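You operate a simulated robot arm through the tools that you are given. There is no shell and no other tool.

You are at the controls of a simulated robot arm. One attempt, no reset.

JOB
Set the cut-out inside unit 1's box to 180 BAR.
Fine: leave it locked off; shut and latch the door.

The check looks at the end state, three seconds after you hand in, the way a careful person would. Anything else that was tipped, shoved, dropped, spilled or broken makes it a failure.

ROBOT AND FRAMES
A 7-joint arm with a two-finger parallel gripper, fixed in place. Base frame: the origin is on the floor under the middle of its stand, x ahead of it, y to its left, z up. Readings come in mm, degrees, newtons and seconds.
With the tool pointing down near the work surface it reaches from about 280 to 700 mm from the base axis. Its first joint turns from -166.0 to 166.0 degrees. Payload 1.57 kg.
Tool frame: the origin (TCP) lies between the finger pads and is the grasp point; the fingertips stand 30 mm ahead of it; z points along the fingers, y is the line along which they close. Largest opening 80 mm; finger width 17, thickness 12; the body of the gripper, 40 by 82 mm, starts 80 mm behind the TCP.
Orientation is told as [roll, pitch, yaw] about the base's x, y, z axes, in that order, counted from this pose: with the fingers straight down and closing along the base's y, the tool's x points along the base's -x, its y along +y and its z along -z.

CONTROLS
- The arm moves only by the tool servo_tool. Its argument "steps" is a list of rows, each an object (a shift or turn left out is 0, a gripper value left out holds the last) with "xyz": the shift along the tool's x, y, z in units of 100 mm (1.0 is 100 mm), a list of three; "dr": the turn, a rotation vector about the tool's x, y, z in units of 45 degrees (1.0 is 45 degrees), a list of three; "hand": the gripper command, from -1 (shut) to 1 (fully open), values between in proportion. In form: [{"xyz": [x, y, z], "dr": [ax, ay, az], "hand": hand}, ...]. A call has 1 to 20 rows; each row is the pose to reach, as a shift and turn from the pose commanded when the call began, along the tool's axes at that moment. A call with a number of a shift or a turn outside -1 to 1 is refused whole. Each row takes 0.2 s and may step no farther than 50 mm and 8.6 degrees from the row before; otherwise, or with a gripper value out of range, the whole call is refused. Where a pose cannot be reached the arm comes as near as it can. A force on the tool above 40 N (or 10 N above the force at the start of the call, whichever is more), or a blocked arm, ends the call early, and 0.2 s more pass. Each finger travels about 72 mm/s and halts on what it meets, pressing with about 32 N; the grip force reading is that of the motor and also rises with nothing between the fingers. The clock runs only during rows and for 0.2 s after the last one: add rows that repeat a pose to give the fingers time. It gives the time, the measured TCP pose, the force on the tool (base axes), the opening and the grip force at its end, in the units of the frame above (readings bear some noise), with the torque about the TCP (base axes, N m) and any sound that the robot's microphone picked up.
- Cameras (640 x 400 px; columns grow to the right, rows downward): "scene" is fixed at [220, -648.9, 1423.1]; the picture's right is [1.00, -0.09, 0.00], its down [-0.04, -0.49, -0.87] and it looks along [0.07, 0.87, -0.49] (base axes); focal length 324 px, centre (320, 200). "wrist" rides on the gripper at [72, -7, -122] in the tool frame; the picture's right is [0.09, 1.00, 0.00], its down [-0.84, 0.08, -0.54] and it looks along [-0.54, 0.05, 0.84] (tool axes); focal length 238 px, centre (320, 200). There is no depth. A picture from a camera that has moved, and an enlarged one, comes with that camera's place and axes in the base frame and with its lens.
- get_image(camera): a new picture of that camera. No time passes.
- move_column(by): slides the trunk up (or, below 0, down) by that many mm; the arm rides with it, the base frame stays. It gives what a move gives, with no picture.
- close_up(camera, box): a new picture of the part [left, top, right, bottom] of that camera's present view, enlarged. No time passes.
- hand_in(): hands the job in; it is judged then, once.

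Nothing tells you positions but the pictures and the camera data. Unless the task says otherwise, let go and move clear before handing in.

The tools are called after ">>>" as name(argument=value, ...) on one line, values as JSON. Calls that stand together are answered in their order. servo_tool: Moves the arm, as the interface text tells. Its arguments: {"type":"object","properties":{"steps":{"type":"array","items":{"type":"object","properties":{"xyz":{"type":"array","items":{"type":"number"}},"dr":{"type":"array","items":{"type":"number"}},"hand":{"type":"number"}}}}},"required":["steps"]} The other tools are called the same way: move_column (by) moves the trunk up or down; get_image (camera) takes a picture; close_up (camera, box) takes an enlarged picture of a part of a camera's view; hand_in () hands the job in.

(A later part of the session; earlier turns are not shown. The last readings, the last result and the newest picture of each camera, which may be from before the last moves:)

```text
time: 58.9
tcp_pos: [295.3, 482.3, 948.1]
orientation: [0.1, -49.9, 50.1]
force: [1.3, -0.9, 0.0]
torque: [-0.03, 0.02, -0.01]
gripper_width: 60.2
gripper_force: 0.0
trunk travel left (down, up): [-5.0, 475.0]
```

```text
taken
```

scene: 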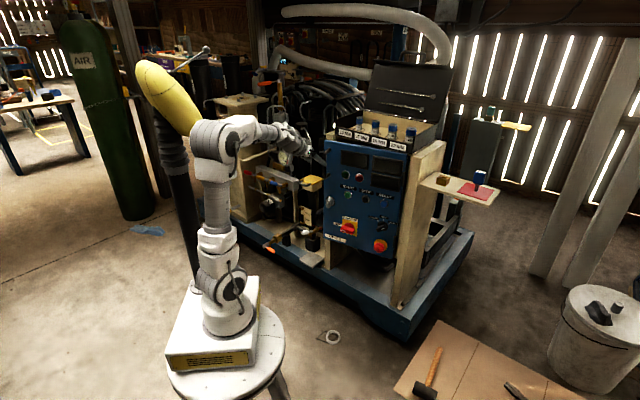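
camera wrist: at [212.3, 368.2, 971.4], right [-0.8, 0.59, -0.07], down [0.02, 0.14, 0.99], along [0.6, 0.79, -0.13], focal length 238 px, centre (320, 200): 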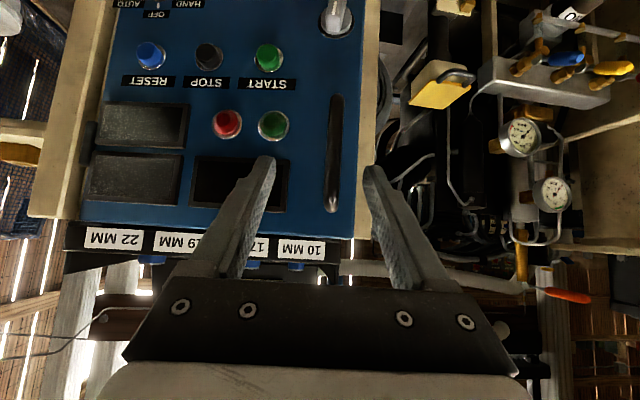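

Triangulating both views puts the bar at (345, 561, 888). I'll move in along the tool axis so the bar sits between the fingers.

>>> servo_tool(steps=[{"xyz": [-0.13, 0.125, 0.0]}, {"xyz": [-0.13, 0.125, 0.2]}, {"xyz": [-0.13, 0.125, 0.4]}, {"xyz": [-0.13, 0.125, 0.55]}, {"xyz": [-0.13, 0.125, 0.7]}, {"xyz": [-0.13, 0.125, 0.8]}])

>>> get_image(camera="wrist")

>>> close_up(camera="scene", box=[290, 120, 370, 200])

```text
time: 60.2
tcp_pos: [329.2, 541.9, 906.4]
orientation: [0.1, -50.0, 50.2]
force: [0.9, 0.7, 0.6]
torque: [-0.03, 0.01, 0.01]
gripper_width: 59.9
gripper_force: 0.0
trunk travel left (down, up): [-5.0, 475.0]
```

```text
taken
camera wrist: at [246.5, 429.3, 929.0], right [-0.8, 0.59, -0.07], down [0.02, 0.14, 0.99], along [0.59, 0.79, -0.13], focal length 238 px, centre (320, 200)
```

wrist: 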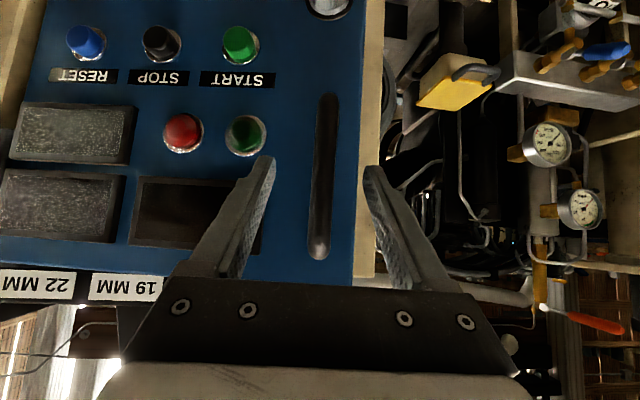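

```text
5.00 times, centred on (330, 160) of scene
camera zoom: at [220.0, -648.9, 1423.1], right [1.0, -0.09, 0.0], down [-0.04, -0.49, -0.87], along [0.07, 0.87, -0.49], focal length 1622 px, centre (270, 400)
```

zoom: 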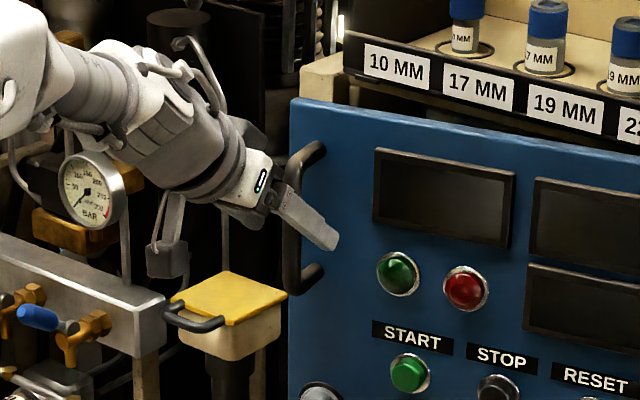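

The bar is centred between the fingers. Advancing the last 22 mm and closing on it.

>>> servo_tool(steps=[{"xyz": [0, 0, 0.11]}, {"xyz": [0, 0, 0.22]}, {"xyz": [0, 0, 0.22], "hand": 0.0}, {"xyz": [0, 0, 0.22], "hand": -0.6}, {"xyz": [0, 0, 0.22], "hand": -1}, {"xyz": [0, 0, 0.22], "hand": -1}])

>>> get_image(camera="wrist")

>>> close_up(camera="scene", box=[290, 120, 370, 200])

```text
time: 61.6
tcp_pos: [337.7, 557.8, 891.7]
orientation: [0.0, -50.0, 50.3]
force: [-6.4, 4.7, -2.1]
torque: [-0.01, -0.15, 0.11]
gripper_width: 15.7
gripper_force: 31.4
trunk travel left (down, up): [-5.0, 475.0]
```

```text
taken
camera wrist: at [255.4, 443.6, 914.9], right [-0.8, 0.59, -0.07], down [0.02, 0.14, 0.99], along [0.59, 0.79, -0.13], focal length 238 px, centre (320, 200)
```

wrist: 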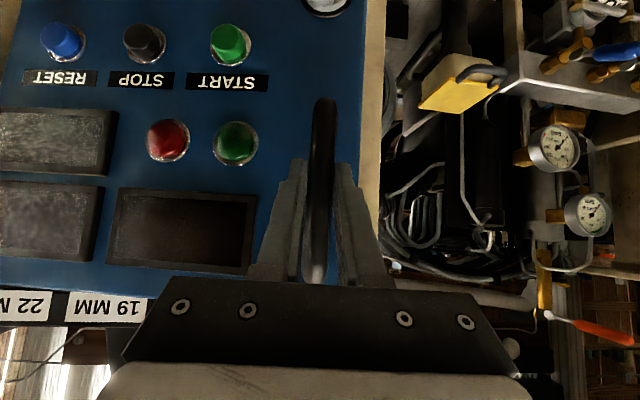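

```text
5.00 times, centred on (330, 160) of scene
camera zoom: at [220.0, -648.9, 1423.1], right [1.0, -0.09, 0.0], down [-0.04, -0.49, -0.87], along [0.07, 0.87, -0.49], focal length 1622 px, centre (270, 400)
```

zoom: 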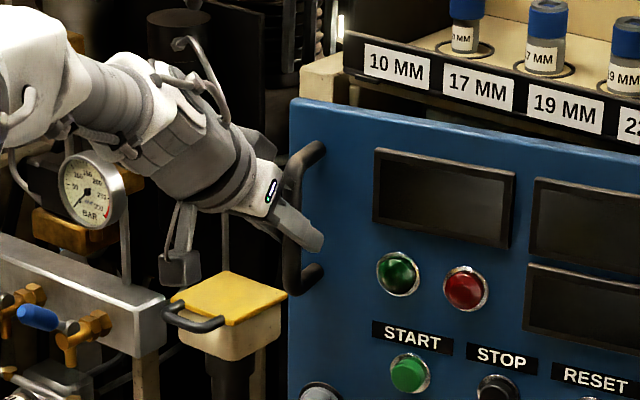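

The handle is gripped at 15.7 mm. I'll swing the door along its hinge arc, letting the bar pivot in the fingers.

>>> servo_tool(steps=[{"xyz": [0.084, -0.048, -0.1]}, {"xyz": [0.168, -0.096, -0.201]}, {"xyz": [0.25, -0.156, -0.298]}, {"xyz": [0.331, -0.216, -0.395]}, {"xyz": [0.409, -0.286, -0.487]}, {"xyz": [0.486, -0.356, -0.579]}])

>>> get_image(camera="wrist")

>>> get_image(camera="scene")

```text
time: 63.0
tcp_pos: [312.5, 479.2, 892.3]
orientation: [0.1, -49.9, 50.8]
force: [-34.8, 7.0, -5.8]
torque: [-0.09, -0.15, 0.3]
gripper_width: 15.6
gripper_force: 30.8
trunk travel left (down, up): [-5.0, 475.0]
```

```text
taken
camera wrist: at [231.3, 365.1, 915.0], right [-0.81, 0.58, -0.07], down [0.02, 0.14, 0.99], along [0.59, 0.8, -0.13], focal length 238 px, centre (320, 200)
```

wrist: 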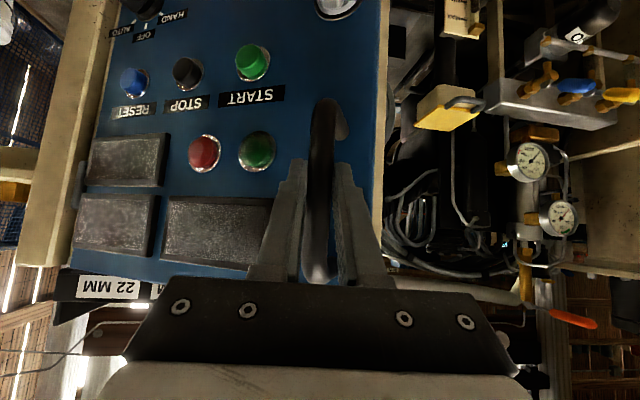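

```text
taken
```

scene: 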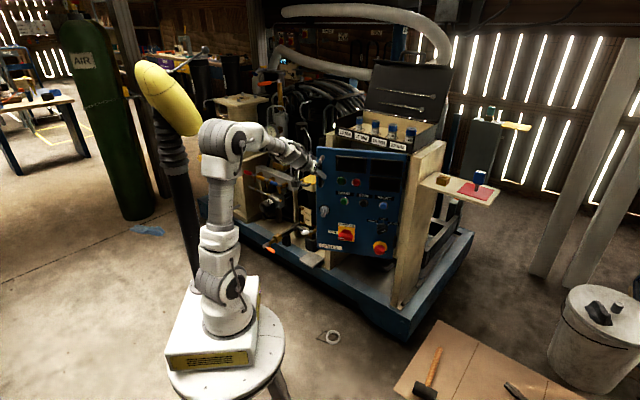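

The door follows, but the 35 N force shows the true hinge arc is slightly wider than I assumed. I'll correct the centre and swing another 15°.

>>> servo_tool(steps=[{"xyz": [0.09, -0.03, -0.08]}, {"xyz": [0.156, -0.109, -0.186]}, {"xyz": [0.226, -0.196, -0.27]}, {"xyz": [0.297, -0.283, -0.354]}, {"xyz": [0.362, -0.38, -0.432]}, {"xyz": [0.428, -0.477, -0.511]}])

>>> get_image(camera="wrist")

>>> get_image(camera="scene")

```text
time: 64.5
tcp_pos: [309.7, 394.7, 891.8]
orientation: [-0.1, -49.9, 50.6]
force: [-35.4, -3.5, 0.1]
torque: [-0.6, 0.01, 0.26]
gripper_width: 16.0
gripper_force: 31.6
trunk travel left (down, up): [-5.0, 475.0]
```

```text
taken
camera wrist: at [227.7, 280.2, 915.3], right [-0.81, 0.59, -0.07], down [0.02, 0.15, 0.99], along [0.59, 0.8, -0.13], focal length 238 px, centre (320, 200)
```

wrist: 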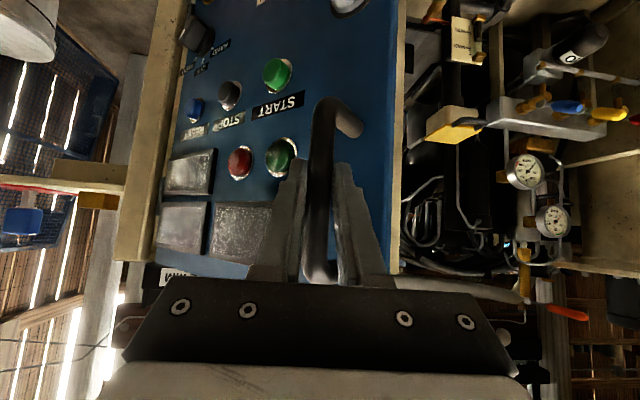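

```text
taken
```

scene: 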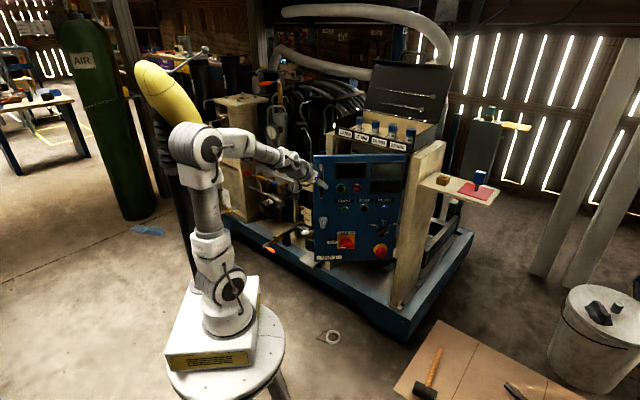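

The door is at about 45°. I'll keep swinging with a slight yaw of the hand to follow it.

>>> servo_tool(steps=[{"xyz": [0.06, -0.095, -0.072], "dr": [-0.034, 0, -0.029]}, {"xyz": [0.12, -0.19, -0.143], "dr": [-0.068, 0, -0.057]}, {"xyz": [0.17, -0.295, -0.203], "dr": [-0.102, 0, -0.086]}, {"xyz": [0.221, -0.401, -0.263], "dr": [-0.136, 0, -0.114]}, {"xyz": [0.266, -0.515, -0.317], "dr": [-0.17, 0, -0.143]}, {"xyz": [0.311, -0.628, -0.371], "dr": [-0.204, 0, -0.171]}])

>>> get_image(camera="wrist")

>>> get_image(camera="scene")

```text
time: 65.8
tcp_pos: [329.9, 314.5, 892.6]
orientation: [0.1, -50.0, 62.2]
force: [-21.8, -7.9, -3.0]
torque: [-0.15, -0.53, 0.04]
gripper_width: 16.0
gripper_force: 31.7
trunk travel left (down, up): [-5.0, 475.0]
```

```text
taken
camera wrist: at [271.2, 187.2, 915.2], right [-0.91, 0.41, -0.07], down [-0.01, 0.14, 0.99], along [0.42, 0.9, -0.13], focal length 238 px, centre (320, 200)
```

wrist: 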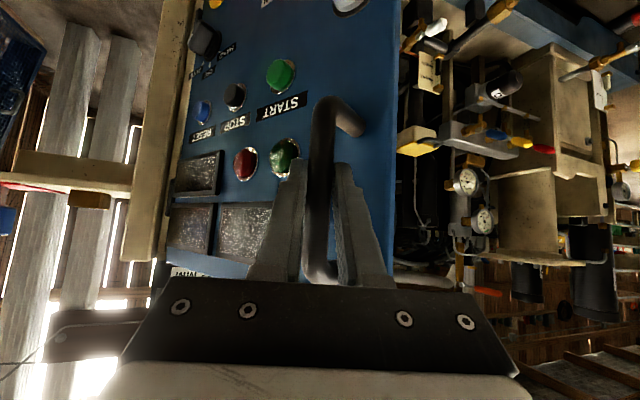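

```text
taken
```

scene: 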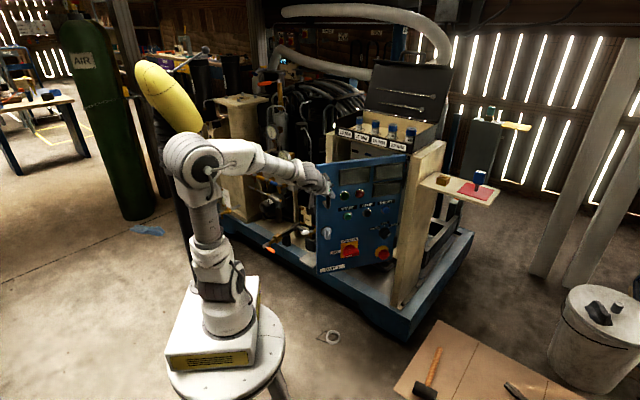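

Now at about 60°. Another 20° should give clear access to the inside.

>>> servo_tool(steps=[{"xyz": [0.053, -0.103, -0.063], "dr": [-0.034, 0, -0.029]}, {"xyz": [0.106, -0.205, -0.126], "dr": [-0.068, 0, -0.057]}, {"xyz": [0.153, -0.315, -0.182], "dr": [-0.102, 0, -0.086]}, {"xyz": [0.2, -0.424, -0.238], "dr": [-0.136, 0, -0.114]}, {"xyz": [0.241, -0.54, -0.287], "dr": [-0.17, 0, -0.143]}, {"xyz": [0.281, -0.656, -0.335], "dr": [-0.204, 0, -0.171]}, {"xyz": [0.316, -0.777, -0.376], "dr": [-0.238, 0, -0.2]}, {"xyz": [0.35, -0.898, -0.417], "dr": [-0.272, 0, -0.229]}])

>>> get_image(camera="wrist")

>>> get_image(camera="scene")

```text
time: 67.2
tcp_pos: [362.2, 249.3, 891.6]
orientation: [0.3, -49.9, 73.8]
force: [-11.6, -8.4, 9.1]
torque: [-0.36, -0.55, 0.11]
gripper_width: 15.9
gripper_force: 31.3
trunk travel left (down, up): [-5.0, 475.0]
stopped in row 6: the force on the tool passed its limit at 41 N (the readings are from after the stop); the commanded pose is now the measured one
```

```text
taken
camera wrist: at [331.9, 111.9, 915.5], right [-0.97, 0.22, -0.07], down [-0.04, 0.14, 0.99], along [0.23, 0.97, -0.13], focal length 238 px, centre (320, 200)
```

wrist: 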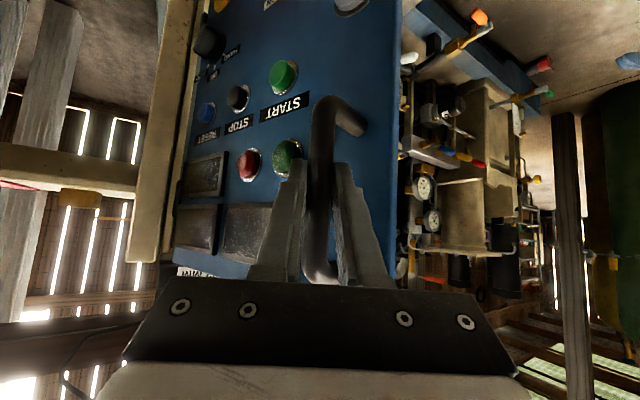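

```text
taken
```

scene: 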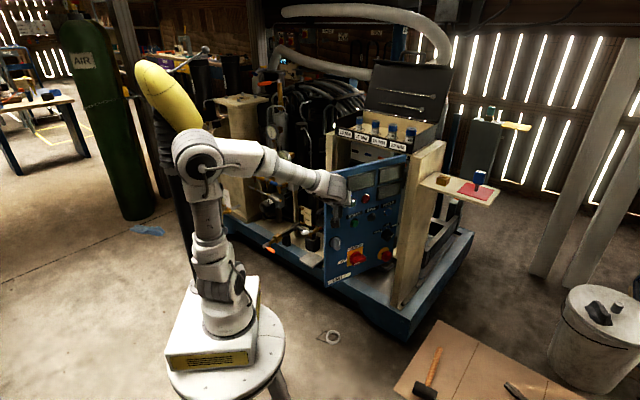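

The door is open about 73° and stays with me. I'll look into the box from the scene camera.

>>> close_up(camera="scene", box=[310, 120, 440, 280])

>>> close_up(camera="scene", box=[330, 120, 420, 180])

```text
2.50 times, centred on (375, 200) of scene
camera zoom: at [220.0, -648.9, 1423.1], right [1.0, -0.09, 0.0], down [-0.04, -0.49, -0.87], along [0.07, 0.87, -0.49], focal length 811 px, centre (182, 200)
```

zoom: 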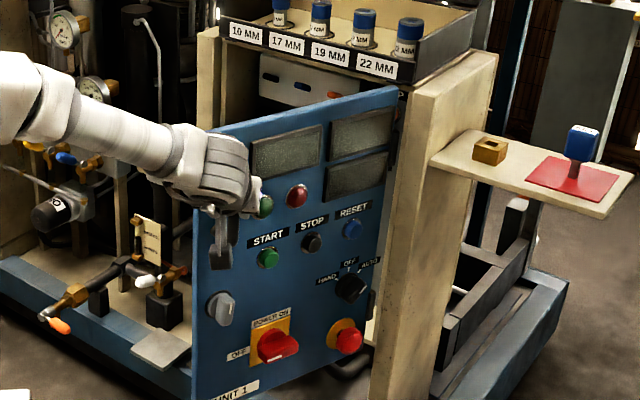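

```text
6.67 times, centred on (375, 150) of scene
camera zoom: at [220.0, -648.9, 1423.1], right [1.0, -0.09, 0.0], down [-0.04, -0.49, -0.87], along [0.07, 0.87, -0.49], focal length 2162 px, centre (-47, 533)
```

zoom: 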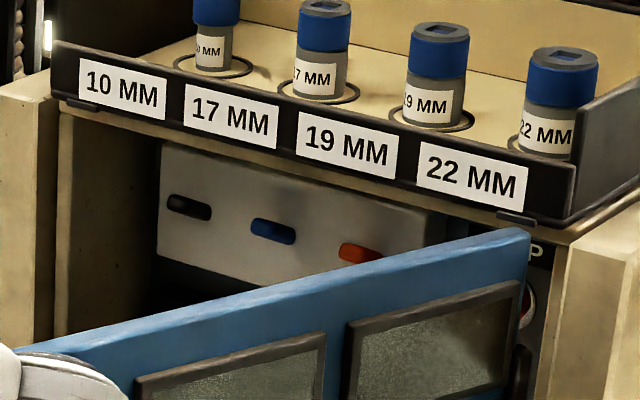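

Inside I can see a slotted panel and something with a dial on the right wall. I'll let go of the handle and back off along the tool axis.

>>> servo_tool(steps=[{"hand": 0.3}, {"hand": 0.3}, {"xyz": [0, 0, -0.2]}, {"xyz": [0, 0, -0.4]}, {"xyz": [0, 0, -0.6]}, {"xyz": [-0.3, 0, -0.85]}])

>>> get_image(camera="scene")

>>> get_image(camera="wrist")

```text
time: 68.6
tcp_pos: [352.1, 204.7, 967.1]
orientation: [0.3, -49.8, 73.4]
force: [0.1, 0.2, 0.4]
torque: [0.02, -0.02, 0.0]
gripper_width: 52.0
gripper_force: 0.1
trunk travel left (down, up): [-5.0, 475.0]
```

```text
taken
```

scene: 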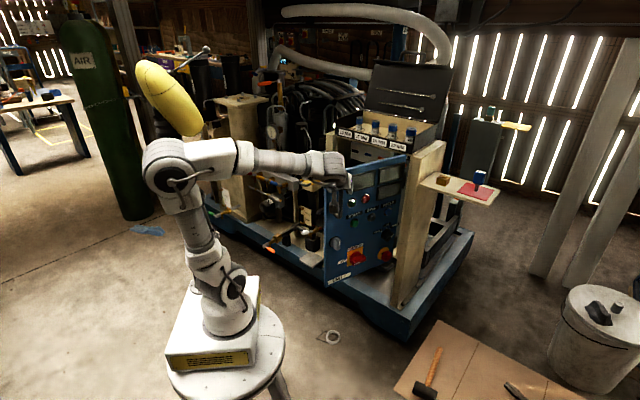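

```text
taken
camera wrist: at [321.4, 68.2, 991.1], right [-0.97, 0.22, -0.07], down [-0.04, 0.14, 0.99], along [0.23, 0.96, -0.13], focal length 238 px, centre (320, 200)
```

wrist: 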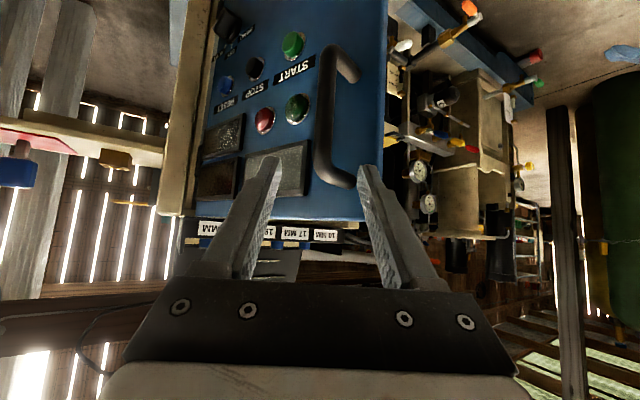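

The handle is released. I'll rise above the door top and cross to the left side of the open door, turning to face the box.

>>> servo_tool(steps=[{"xyz": [-0.25, 0.05, -0.1], "dr": [0, 0, 0]}, {"xyz": [-0.5, 0.2, -0.2], "dr": [0.08, 0, 0.067]}, {"xyz": [-0.7, 0.4, -0.3], "dr": [0.16, 0, 0.134]}, {"xyz": [-0.81, 0.6, -0.33], "dr": [0.24, 0, 0.2]}, {"xyz": [-0.81, 0.8, -0.33], "dr": [0.32, 0, 0.268]}, {"xyz": [-0.81, 1.0, -0.33], "dr": [0.4, 0, 0.336]}])

>>> get_image(camera="wrist")

>>> get_image(camera="scene")

```text
time: 70.0
tcp_pos: [265.3, 259.2, 1053.1]
orientation: [0.2, -49.8, 49.9]
force: [-0.1, -0.2, 0.1]
torque: [0.02, 0.01, 0.0]
gripper_width: 52.3
gripper_force: 0.0
trunk travel left (down, up): [-5.0, 475.0]
```

```text
taken
camera wrist: at [181.4, 146.8, 1076.3], right [-0.8, 0.59, -0.07], down [0.02, 0.15, 0.99], along [0.6, 0.79, -0.13], focal length 238 px, centre (320, 200)
```

wrist: 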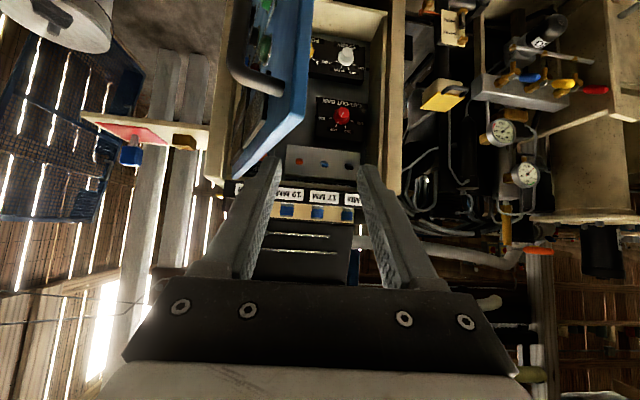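

```text
taken
```

scene: 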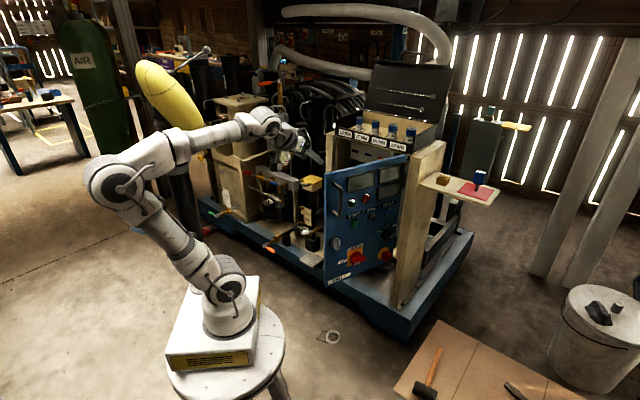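

Now I can see into the box: there are dials, including one with a red knob labelled for the cut-out. I'll zoom in on it.

>>> close_up(camera="wrist", box=[280, 0, 400, 190])

>>> close_up(camera="wrist", box=[305, 85, 375, 155])

>>> close_up(camera="wrist", box=[300, 20, 380, 80])

```text
2.11 times, centred on (340, 95) of wrist
camera zoom: at [181.4, 146.8, 1076.3], right [-0.8, 0.59, -0.07], down [0.02, 0.15, 0.99], along [0.6, 0.79, -0.13], focal length 502 px, centre (278, 421)
```

zoom: 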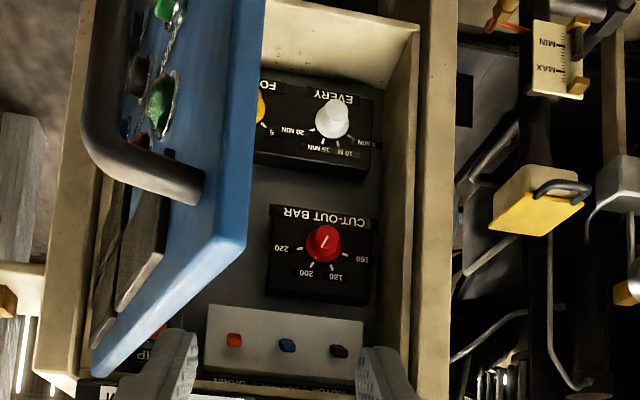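

```text
5.71 times, centred on (340, 120) of wrist
camera zoom: at [181.4, 146.8, 1076.3], right [-0.8, 0.59, -0.07], down [0.02, 0.15, 0.99], along [0.6, 0.79, -0.13], focal length 1362 px, centre (206, 657)
```

zoom: 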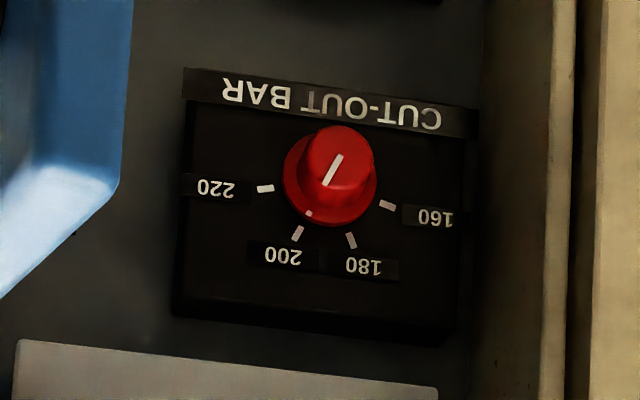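

```text
6.67 times, centred on (340, 50) of wrist
camera zoom: at [181.4, 146.8, 1076.3], right [-0.8, 0.59, -0.07], down [0.02, 0.15, 0.99], along [0.6, 0.79, -0.13], focal length 1589 px, centre (187, 1200)
```

zoom: 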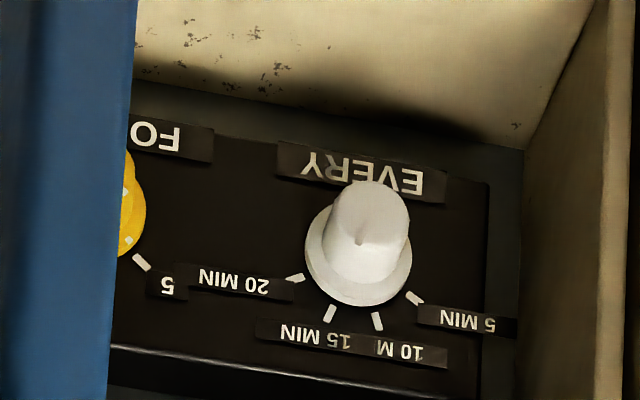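

The cut-out dial ("CUT-OUT BAR") sits on the back panel with its red knob at 200; 180 is one step counter-clockwise. Other timers sit below it and must not be touched. I'll move the hand left, in line with the dial, clear of the door.

>>> servo_tool(steps=[{"xyz": [-0.17, 0.18, 0.2]}, {"xyz": [-0.34, 0.36, 0.4]}, {"xyz": [-0.5, 0.54, 0.6]}, {"xyz": [-0.67, 0.72, 0.8]}, {"xyz": [-0.84, 0.9, 0.995]}])

>>> get_image(camera="wrist")

>>> get_image(camera="scene")

```text
time: 71.2
tcp_pos: [282.2, 414.2, 1052.6]
orientation: [0.4, -49.7, 49.5]
force: [0.2, -0.1, 0.4]
torque: [-0.01, -0.03, 0.0]
gripper_width: 52.0
gripper_force: 0.1
trunk travel left (down, up): [-5.0, 475.0]
```

```text
taken
camera wrist: at [198.4, 302.4, 1075.5], right [-0.8, 0.6, -0.07], down [0.03, 0.14, 0.99], along [0.6, 0.79, -0.13], focal length 238 px, centre (320, 200)
```

wrist: 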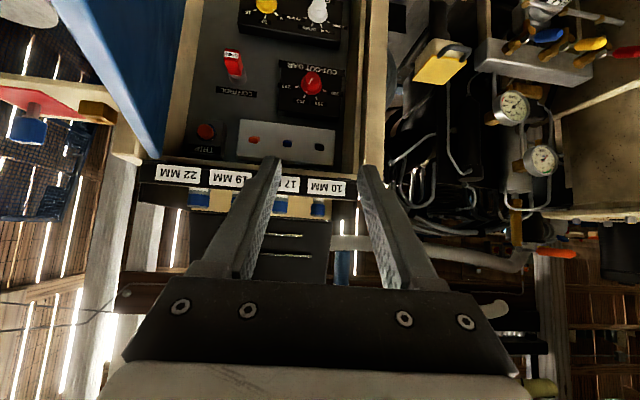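

```text
taken
```

scene: 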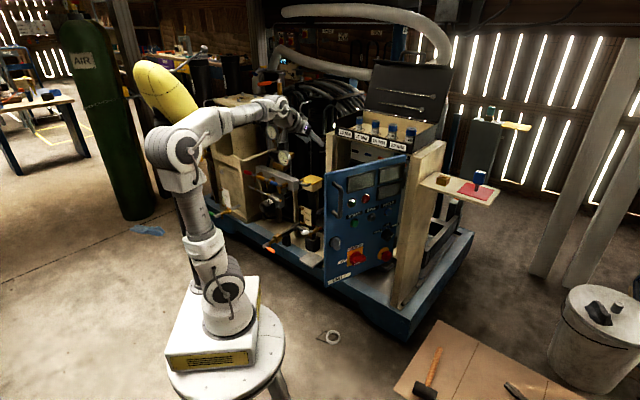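

>>> close_up(camera="wrist", box=[180, 0, 380, 200])

>>> close_up(camera="wrist", box=[270, 50, 360, 125])

```text
2.00 times, centred on (280, 100) of wrist
camera zoom: at [198.4, 302.4, 1075.5], right [-0.8, 0.6, -0.07], down [0.03, 0.14, 0.99], along [0.6, 0.79, -0.13], focal length 477 px, centre (400, 400)
```

zoom: 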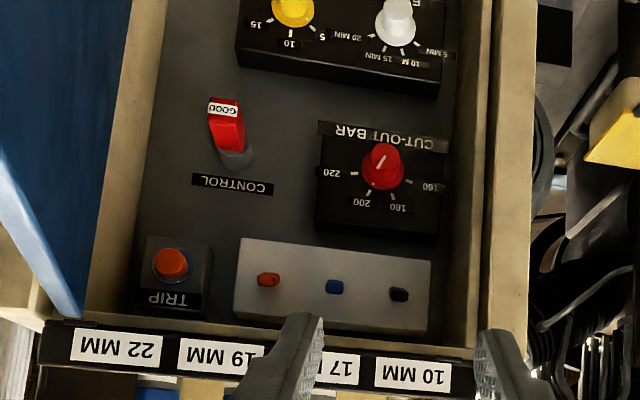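

```text
5.33 times, centred on (315, 88) of wrist
camera zoom: at [198.4, 302.4, 1075.5], right [-0.8, 0.6, -0.07], down [0.03, 0.14, 0.99], along [0.6, 0.79, -0.13], focal length 1271 px, centre (347, 800)
```

zoom: 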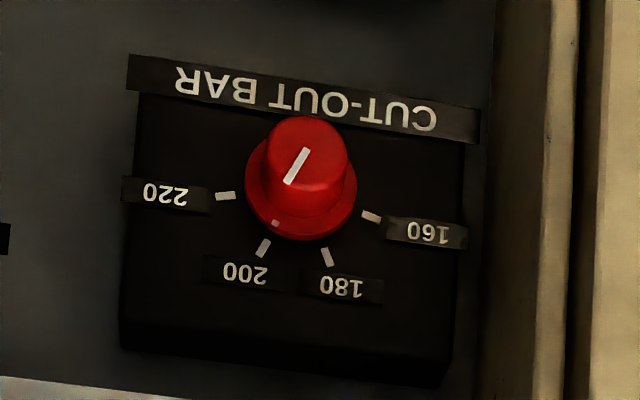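

Triangulating the two views puts the dial knob at about (542, 694, 744), with n ≈ 875 at its skirt. I'll lower the hand in front of the opening at a shallower pitch, well left of the door.

>>> servo_tool(steps=[{"xyz": [0.2, 0, 0.17], "dr": [0.013, -0.067, 0.011]}, {"xyz": [0.4, 0, 0.34], "dr": [0.026, -0.133, 0.022]}, {"xyz": [0.6, 0, 0.5], "dr": [0.039, -0.2, 0.033]}, {"xyz": [0.8, 0, 0.67], "dr": [0.052, -0.267, 0.044]}, {"xyz": [0.99, 0, 0.84], "dr": [0.065, -0.333, 0.055]}])

>>> get_image(camera="wrist")

>>> get_image(camera="scene")

```text
time: 72.6
tcp_pos: [307.7, 399.6, 904.8]
orientation: [12.9, -60.8, 32.2]
force: [0.6, -0.1, 0.4]
torque: [0.03, 0.01, -0.04]
gripper_width: 52.1
gripper_force: 0.0
trunk travel left (down, up): [-5.0, 475.0]
stopped in row 5: the arm was blocked; the commanded pose is now the measured one
```

```text
taken
camera wrist: at [210.0, 296.5, 898.0], right [-0.72, 0.69, 0.03], down [-0.03, -0.08, 1.0], along [0.69, 0.72, 0.08], focal length 238 px, centre (320, 200)
```

wrist: 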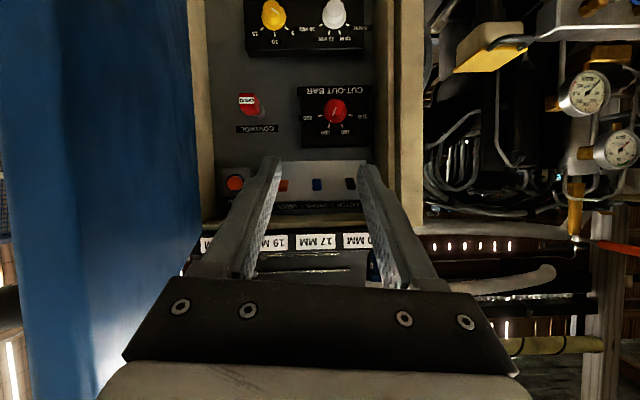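

```text
taken
```

scene: 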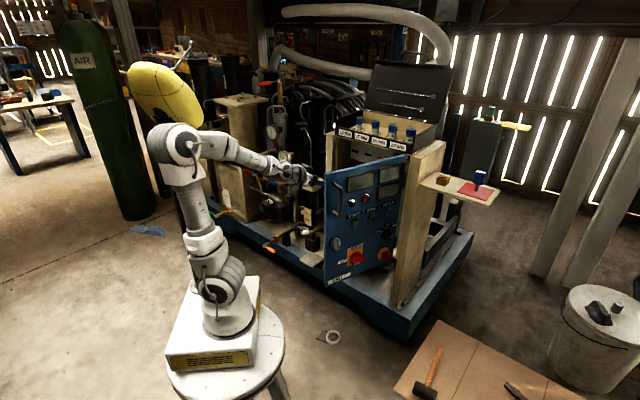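

The arm reports it was blocked, and the yellow object on the mast looks a little different. I'll take a closer look there.

>>> close_up(camera="scene", box=[100, 30, 260, 230])

>>> close_up(camera="scene", box=[110, 50, 230, 130])

```text
2.00 times, centred on (180, 130) of scene
camera zoom: at [220.0, -648.9, 1423.1], right [1.0, -0.09, 0.0], down [-0.04, -0.49, -0.87], along [0.07, 0.87, -0.49], focal length 649 px, centre (600, 340)
```

zoom: 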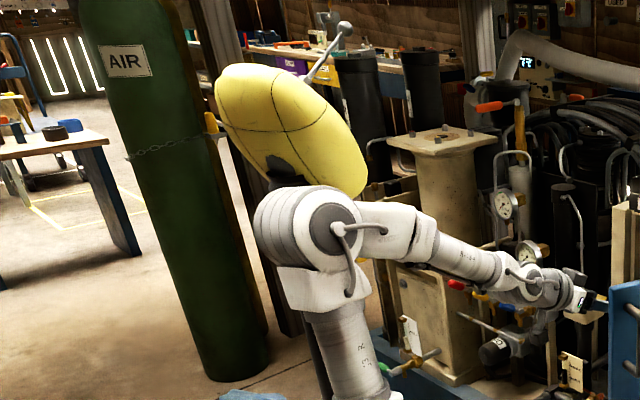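

```text
5.00 times, centred on (170, 90) of scene
camera zoom: at [220.0, -648.9, 1423.1], right [1.0, -0.09, 0.0], down [-0.04, -0.49, -0.87], along [0.07, 0.87, -0.49], focal length 1622 px, centre (1070, 750)
```

zoom: 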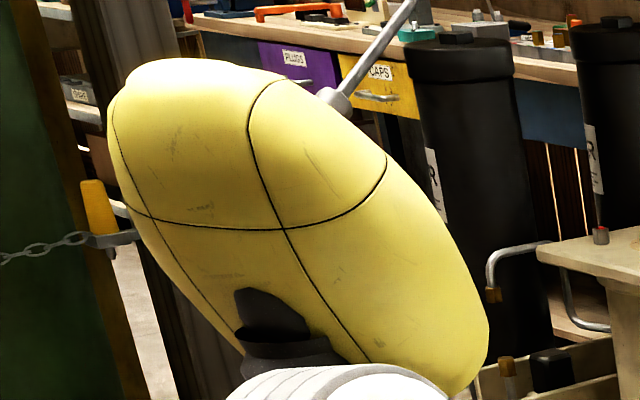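

The elbow leaned back against the robot's own head because the hand was too close in. Moving forward into the box brings the elbow away, so I'll advance 100 mm along the door normal.

>>> servo_tool(steps=[{"xyz": [-0.1, 0.01, 0.18]}, {"xyz": [-0.19, 0.02, 0.35]}, {"xyz": [-0.28, 0.02, 0.53]}, {"xyz": [-0.38, 0.03, 0.7]}, {"xyz": [-0.47, 0.04, 0.88]}])

>>> get_image(camera="wrist")

>>> get_image(camera="scene")

```text
time: 73.8
tcp_pos: [373.9, 473.0, 911.0]
orientation: [13.9, -61.5, 31.7]
force: [0.5, -0.2, 0.1]
torque: [-0.01, 0.0, 0.0]
gripper_width: 51.8
gripper_force: 0.0
trunk travel left (down, up): [-5.0, 475.0]
```

```text
taken
camera wrist: at [276.7, 368.6, 903.2], right [-0.72, 0.69, 0.03], down [-0.04, -0.09, 1.0], along [0.69, 0.72, 0.09], focal length 238 px, centre (320, 200)
```

wrist: 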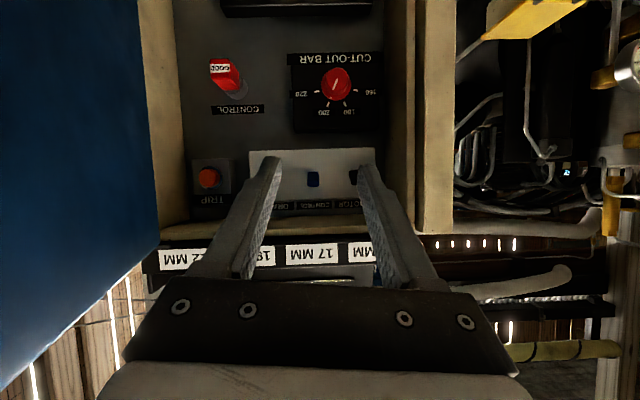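

```text
taken
```

scene: 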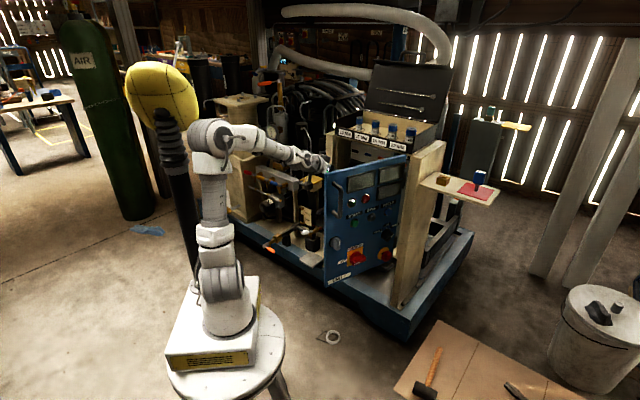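

The elbow is clear and the dial is well in view. I'll zoom to refine its position and read the pointer.

>>> close_up(camera="wrist", box=[285, 45, 390, 140])

>>> close_up(camera="wrist", box=[180, 130, 400, 260])

```text
4.21 times, centred on (338, 92) of wrist
camera zoom: at [276.7, 368.6, 903.2], right [-0.72, 0.69, 0.03], down [-0.04, -0.09, 1.0], along [0.69, 0.72, 0.09], focal length 1004 px, centre (246, 653)
```

zoom: 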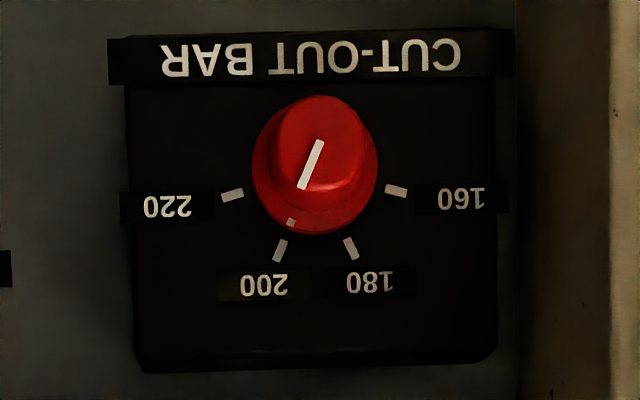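

```text
2.91 times, centred on (290, 195) of wrist
camera zoom: at [276.7, 368.6, 903.2], right [-0.72, 0.69, 0.03], down [-0.04, -0.09, 1.0], along [0.69, 0.72, 0.09], focal length 693 px, centre (407, 214)
```

zoom: 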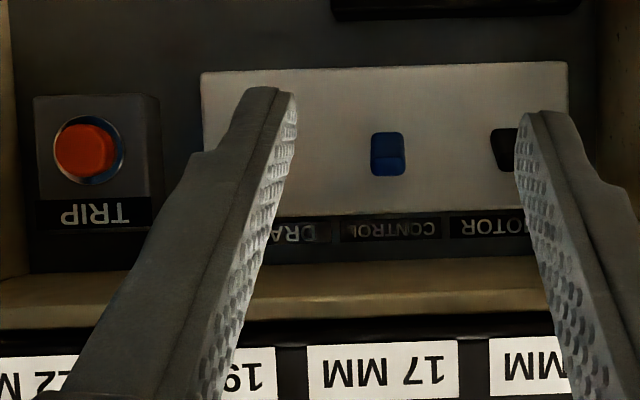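

With this view I read the ticks about 50° apart, so 180 needs roughly 50° counter-clockwise from 200. The knob cap is about 35–43 mm wide and 35 mm tall. I'll approach with the hand tilted and rolled so the turn runs through mid-range.

>>> servo_tool(steps=[{"xyz": [0.05, 0.015, 0.17], "dr": [-0.038, 0.01, 0.057], "hand": 0.6}, {"xyz": [0.09, 0.03, 0.33], "dr": [-0.076, 0.02, 0.114]}, {"xyz": [0.14, 0.045, 0.5], "dr": [-0.115, 0.03, 0.17]}, {"xyz": [0.19, 0.06, 0.67], "dr": [-0.153, 0.04, 0.227]}, {"xyz": [0.24, 0.075, 0.83], "dr": [-0.191, 0.05, 0.284]}, {"xyz": [0.28, 0.09, 1.0], "dr": [-0.229, 0.059, 0.341]}])

>>> get_image(camera="wrist")

>>> get_image(camera="scene")

```text
time: 75.2
tcp_pos: [414.2, 537.9, 834.8]
orientation: [41.5, -51.7, 10.8]
force: [-0.2, 0.1, 0.7]
torque: [-0.02, 0.02, -0.02]
gripper_width: 64.3
gripper_force: 0.1
trunk travel left (down, up): [-5.0, 475.0]
```

```text
taken
camera wrist: at [321.0, 430.6, 831.8], right [-0.7, 0.63, 0.34], down [0.21, -0.27, 0.94], along [0.68, 0.73, 0.05], focal length 238 px, centre (320, 200)
```

wrist: 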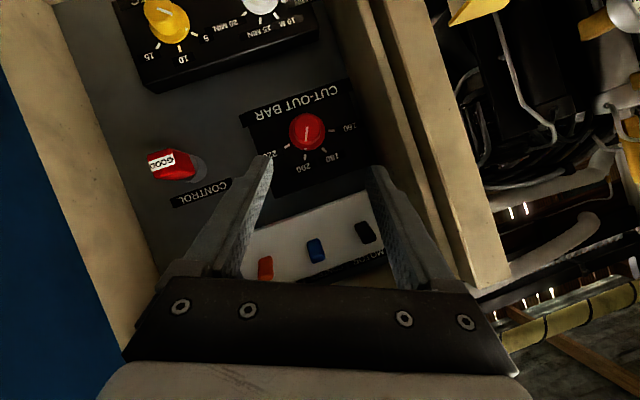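

```text
taken
```

scene: 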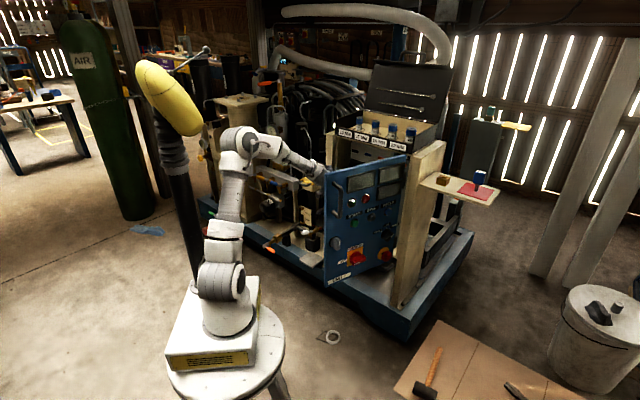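

The robot's head has sprung back to normal, and the arm is comfortable. I'll zoom in on the dial again for a final fix.

>>> close_up(camera="wrist", box=[245, 85, 370, 190])

```text
3.81 times, centred on (308, 138) of wrist
camera zoom: at [321.0, 430.6, 831.8], right [-0.7, 0.63, 0.34], down [0.21, -0.27, 0.94], along [0.68, 0.73, 0.05], focal length 908 px, centre (368, 438)
```

zoom: 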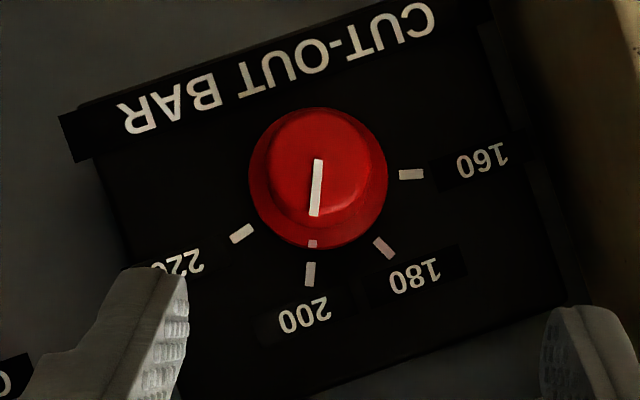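

Tick spacing is confirmed at 50°, with the pointer on 200. I'll move closer along the knob axis and recheck.

>>> servo_tool(steps=[{"xyz": [0.01, -0.03, 0.2]}, {"xyz": [0.03, -0.06, 0.4]}, {"xyz": [0.04, -0.1, 0.6]}, {"xyz": [0.06, -0.13, 0.8]}, {"xyz": [0.07, -0.16, 0.95]}])

>>> get_image(camera="wrist")

>>> close_up(camera="wrist", box=[250, 80, 390, 190])

```text
time: 76.4
tcp_pos: [464.4, 598.7, 778.9]
orientation: [41.6, -51.6, 10.6]
force: [0.4, 0.4, 0.4]
torque: [-0.01, 0.0, -0.01]
gripper_width: 64.1
gripper_force: 0.0
trunk travel left (down, up): [-5.0, 475.0]
```

```text
taken
camera wrist: at [370.8, 493.2, 775.5], right [-0.7, 0.63, 0.34], down [0.21, -0.27, 0.94], along [0.68, 0.73, 0.05], focal length 238 px, centre (320, 200)
```

wrist: 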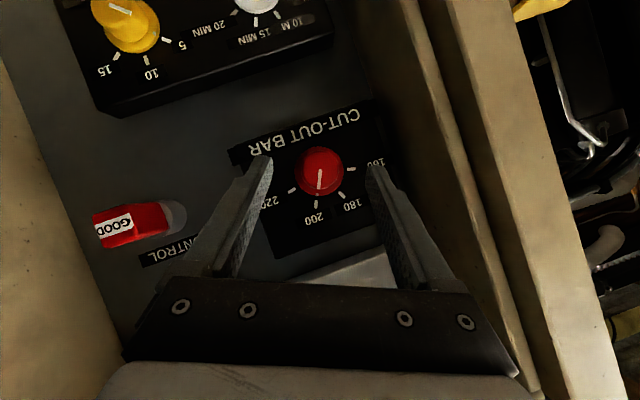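

```text
3.64 times, centred on (320, 135) of wrist
camera zoom: at [370.8, 493.2, 775.5], right [-0.7, 0.63, 0.34], down [0.21, -0.27, 0.94], along [0.68, 0.73, 0.05], focal length 867 px, centre (320, 436)
```

zoom: 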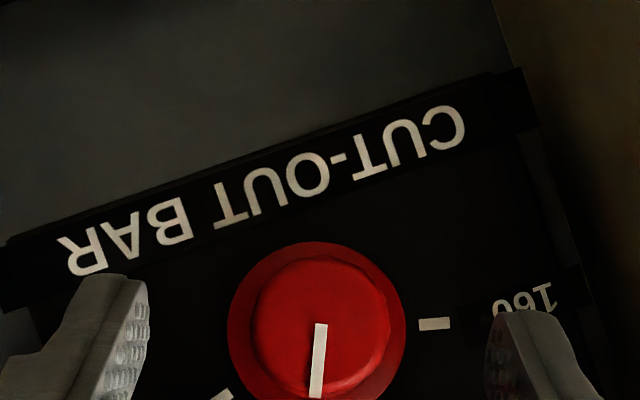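

Close-range triangulation on the tick marks puts the dial plate at n ≈ 839, nearer than the far estimate, so I won't advance blindly. I'll correct laterally, move partway in along the knob axis and look again.

>>> servo_tool(steps=[{"xyz": [0.074, 0.01, 0.043]}, {"xyz": [0.024, 0.01, 0.13]}, {"xyz": [-0.026, 0.01, 0.216]}])

>>> get_image(camera="wrist")

>>> close_up(camera="wrist", box=[240, 120, 400, 240])

```text
time: 77.2
tcp_pos: [473.7, 616.1, 770.6]
orientation: [41.5, -51.7, 10.7]
force: [0.6, 0.0, 0.1]
torque: [-0.03, 0.01, 0.02]
gripper_width: 63.9
gripper_force: 0.0
trunk travel left (down, up): [-5.0, 475.0]
```

```text
taken
camera wrist: at [380.8, 510.2, 767.4], right [-0.7, 0.63, 0.34], down [0.21, -0.27, 0.94], along [0.68, 0.73, 0.05], focal length 238 px, centre (320, 200)
```

wrist: 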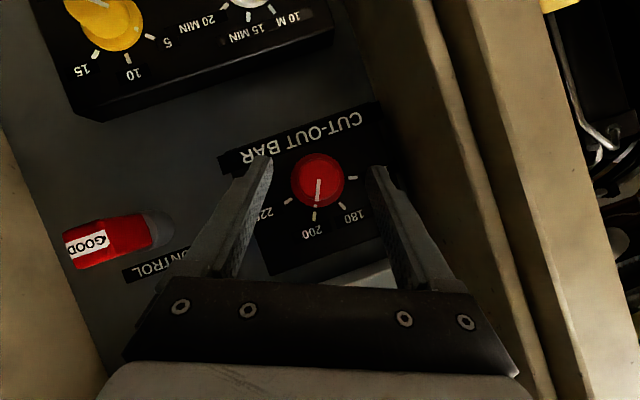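

```text
3.33 times, centred on (320, 180) of wrist
camera zoom: at [380.8, 510.2, 767.4], right [-0.7, 0.63, 0.34], down [0.21, -0.27, 0.94], along [0.68, 0.73, 0.05], focal length 794 px, centre (320, 267)
```

zoom: 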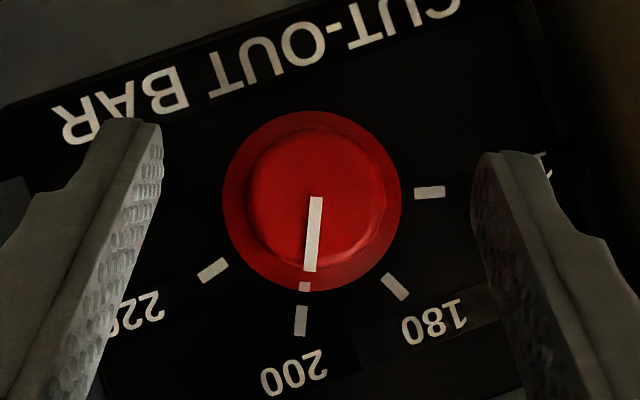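

The knob is centred between the fingers, about 45 mm across at the skirt. I'll advance about 20 mm, staying clear of the skirt, then close gently on the cap.

>>> servo_tool(steps=[{"xyz": [-0.06, -0.005, 0.1]}, {"xyz": [-0.12, -0.005, 0.19]}, {"xyz": [-0.12, -0.005, 0.19], "hand": 0.25}, {"xyz": [-0.12, -0.005, 0.19], "hand": 0.0}])

>>> close_up(camera="wrist", box=[240, 120, 400, 240])

```text
time: 78.2
tcp_pos: [491.4, 632.5, 769.7]
orientation: [41.5, -51.6, 10.6]
force: [-0.3, -0.9, -0.9]
torque: [-0.04, 0.03, 0.01]
gripper_width: 39.9
gripper_force: 0.0
trunk travel left (down, up): [-5.0, 475.0]
```

```text
3.33 times, centred on (320, 180) of wrist
camera zoom: at [396.7, 525.9, 768.0], right [-0.7, 0.63, 0.34], down [0.21, -0.27, 0.94], along [0.68, 0.73, 0.05], focal length 794 px, centre (320, 267)
```

zoom: 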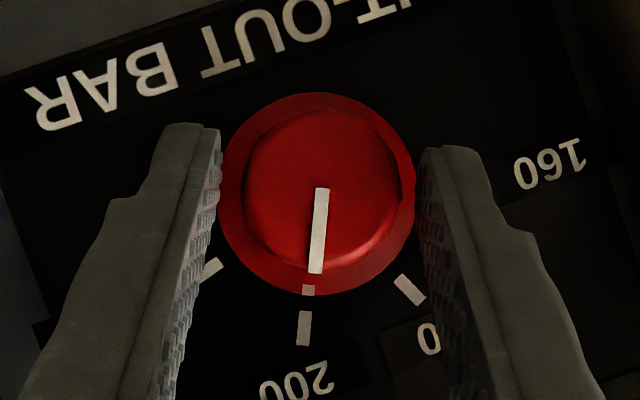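

The fingertips bracket the cap. Closing the rest of the way.

>>> servo_tool(steps=[{"hand": -0.2}, {"hand": -0.5}, {"hand": -1}, {"hand": -1}])

>>> close_up(camera="wrist", box=[240, 120, 400, 240])

```text
time: 79.2
tcp_pos: [488.6, 633.0, 771.8]
orientation: [41.5, -51.8, 10.6]
force: [-0.3, 3.7, 0.5]
torque: [-0.01, 0.02, -0.16]
gripper_width: 33.9
gripper_force: 41.5
trunk travel left (down, up): [-5.0, 475.0]
```

```text
3.33 times, centred on (320, 180) of wrist
camera zoom: at [396.5, 526.2, 768.1], right [-0.7, 0.63, 0.34], down [0.21, -0.27, 0.94], along [0.68, 0.73, 0.05], focal length 794 px, centre (320, 267)
```

zoom: 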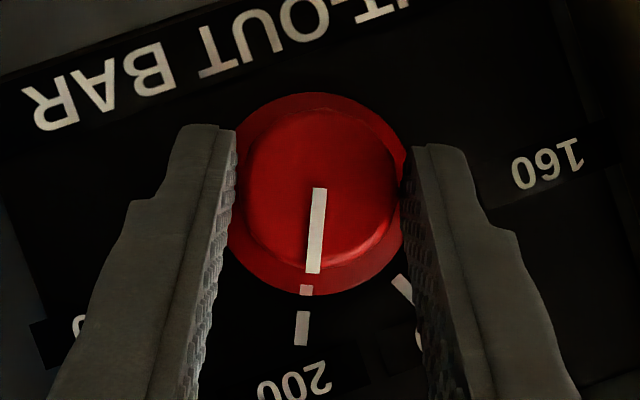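

The cap is gripped at 34 mm. I'll rotate the hand about the knob's own axis, the first 25° counter-clockwise, and check that the pointer follows.

>>> servo_tool(steps=[{"xyz": [0.0005, 0.0098, 0.0003], "dr": [0.069, 0, -0.12]}, {"xyz": [0.0019, 0.0195, 0.001], "dr": [0.139, 0, -0.241]}, {"xyz": [0.004, 0.029, 0.0024], "dr": [0.208, 0, -0.361]}, {"xyz": [0.0073, 0.038, 0.0042], "dr": [0.278, 0, -0.481]}])

>>> close_up(camera="wrist", box=[240, 120, 400, 240])

```text
time: 80.2
tcp_pos: [487.2, 635.3, 772.4]
orientation: [-1.6, -59.5, 47.1]
force: [4.1, 12.2, 3.2]
torque: [0.07, 0.03, -0.08]
gripper_width: 33.7
gripper_force: 41.3
trunk travel left (down, up): [-5.0, 475.0]
```

```text
3.33 times, centred on (320, 180) of wrist
camera zoom: at [394.5, 528.1, 771.6], right [-0.74, 0.66, -0.09], down [-0.09, 0.03, 0.99], along [0.66, 0.75, 0.04], focal length 794 px, centre (320, 267)
```

zoom: 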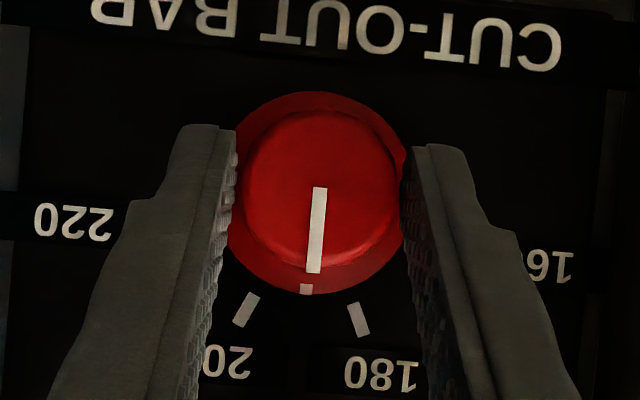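

The knob turns with the hand and the pointer is midway between 200 and 180. Another 25°.

>>> servo_tool(steps=[{"xyz": [0.0005, 0.0098, 0.0003], "dr": [0.069, 0, -0.12]}, {"xyz": [0.0019, 0.0195, 0.001], "dr": [0.139, 0, -0.241]}, {"xyz": [0.004, 0.029, 0.0024], "dr": [0.208, 0, -0.361]}, {"xyz": [0.0073, 0.038, 0.0042], "dr": [0.278, 0, -0.481]}])

>>> close_up(camera="wrist", box=[240, 120, 400, 240])

>>> get_image(camera="scene")

```text
time: 81.2
tcp_pos: [484.3, 639.3, 770.9]
orientation: [-43.6, -50.9, 82.4]
force: [-7.0, 7.2, 3.8]
torque: [0.39, -0.3, 0.39]
gripper_width: 33.5
gripper_force: 40.7
trunk travel left (down, up): [-5.0, 475.0]
```

```text
3.33 times, centred on (320, 180) of wrist
camera zoom: at [391.6, 530.9, 773.7], right [-0.65, 0.56, -0.51], down [-0.39, 0.32, 0.86], along [0.65, 0.76, 0.01], focal length 794 px, centre (320, 267)
```

zoom: 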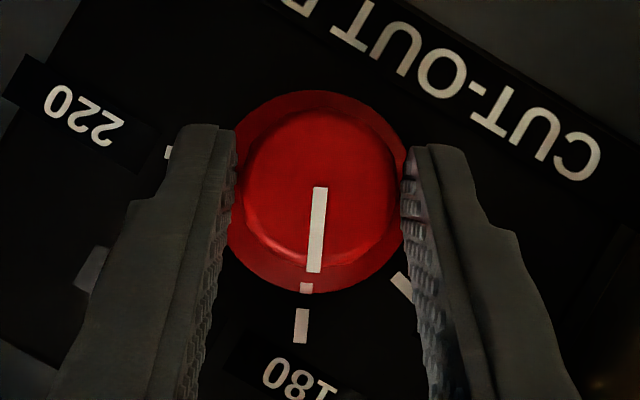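

```text
taken
```

scene: 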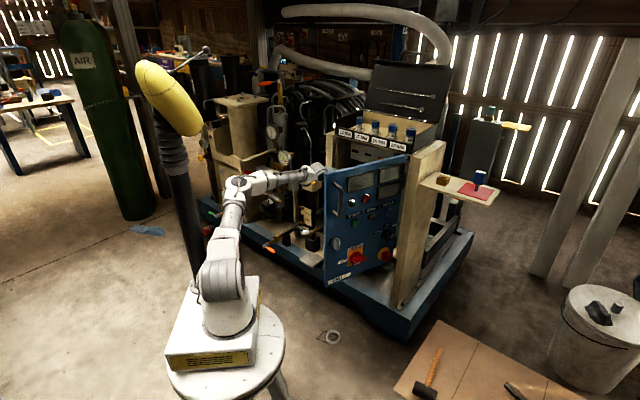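

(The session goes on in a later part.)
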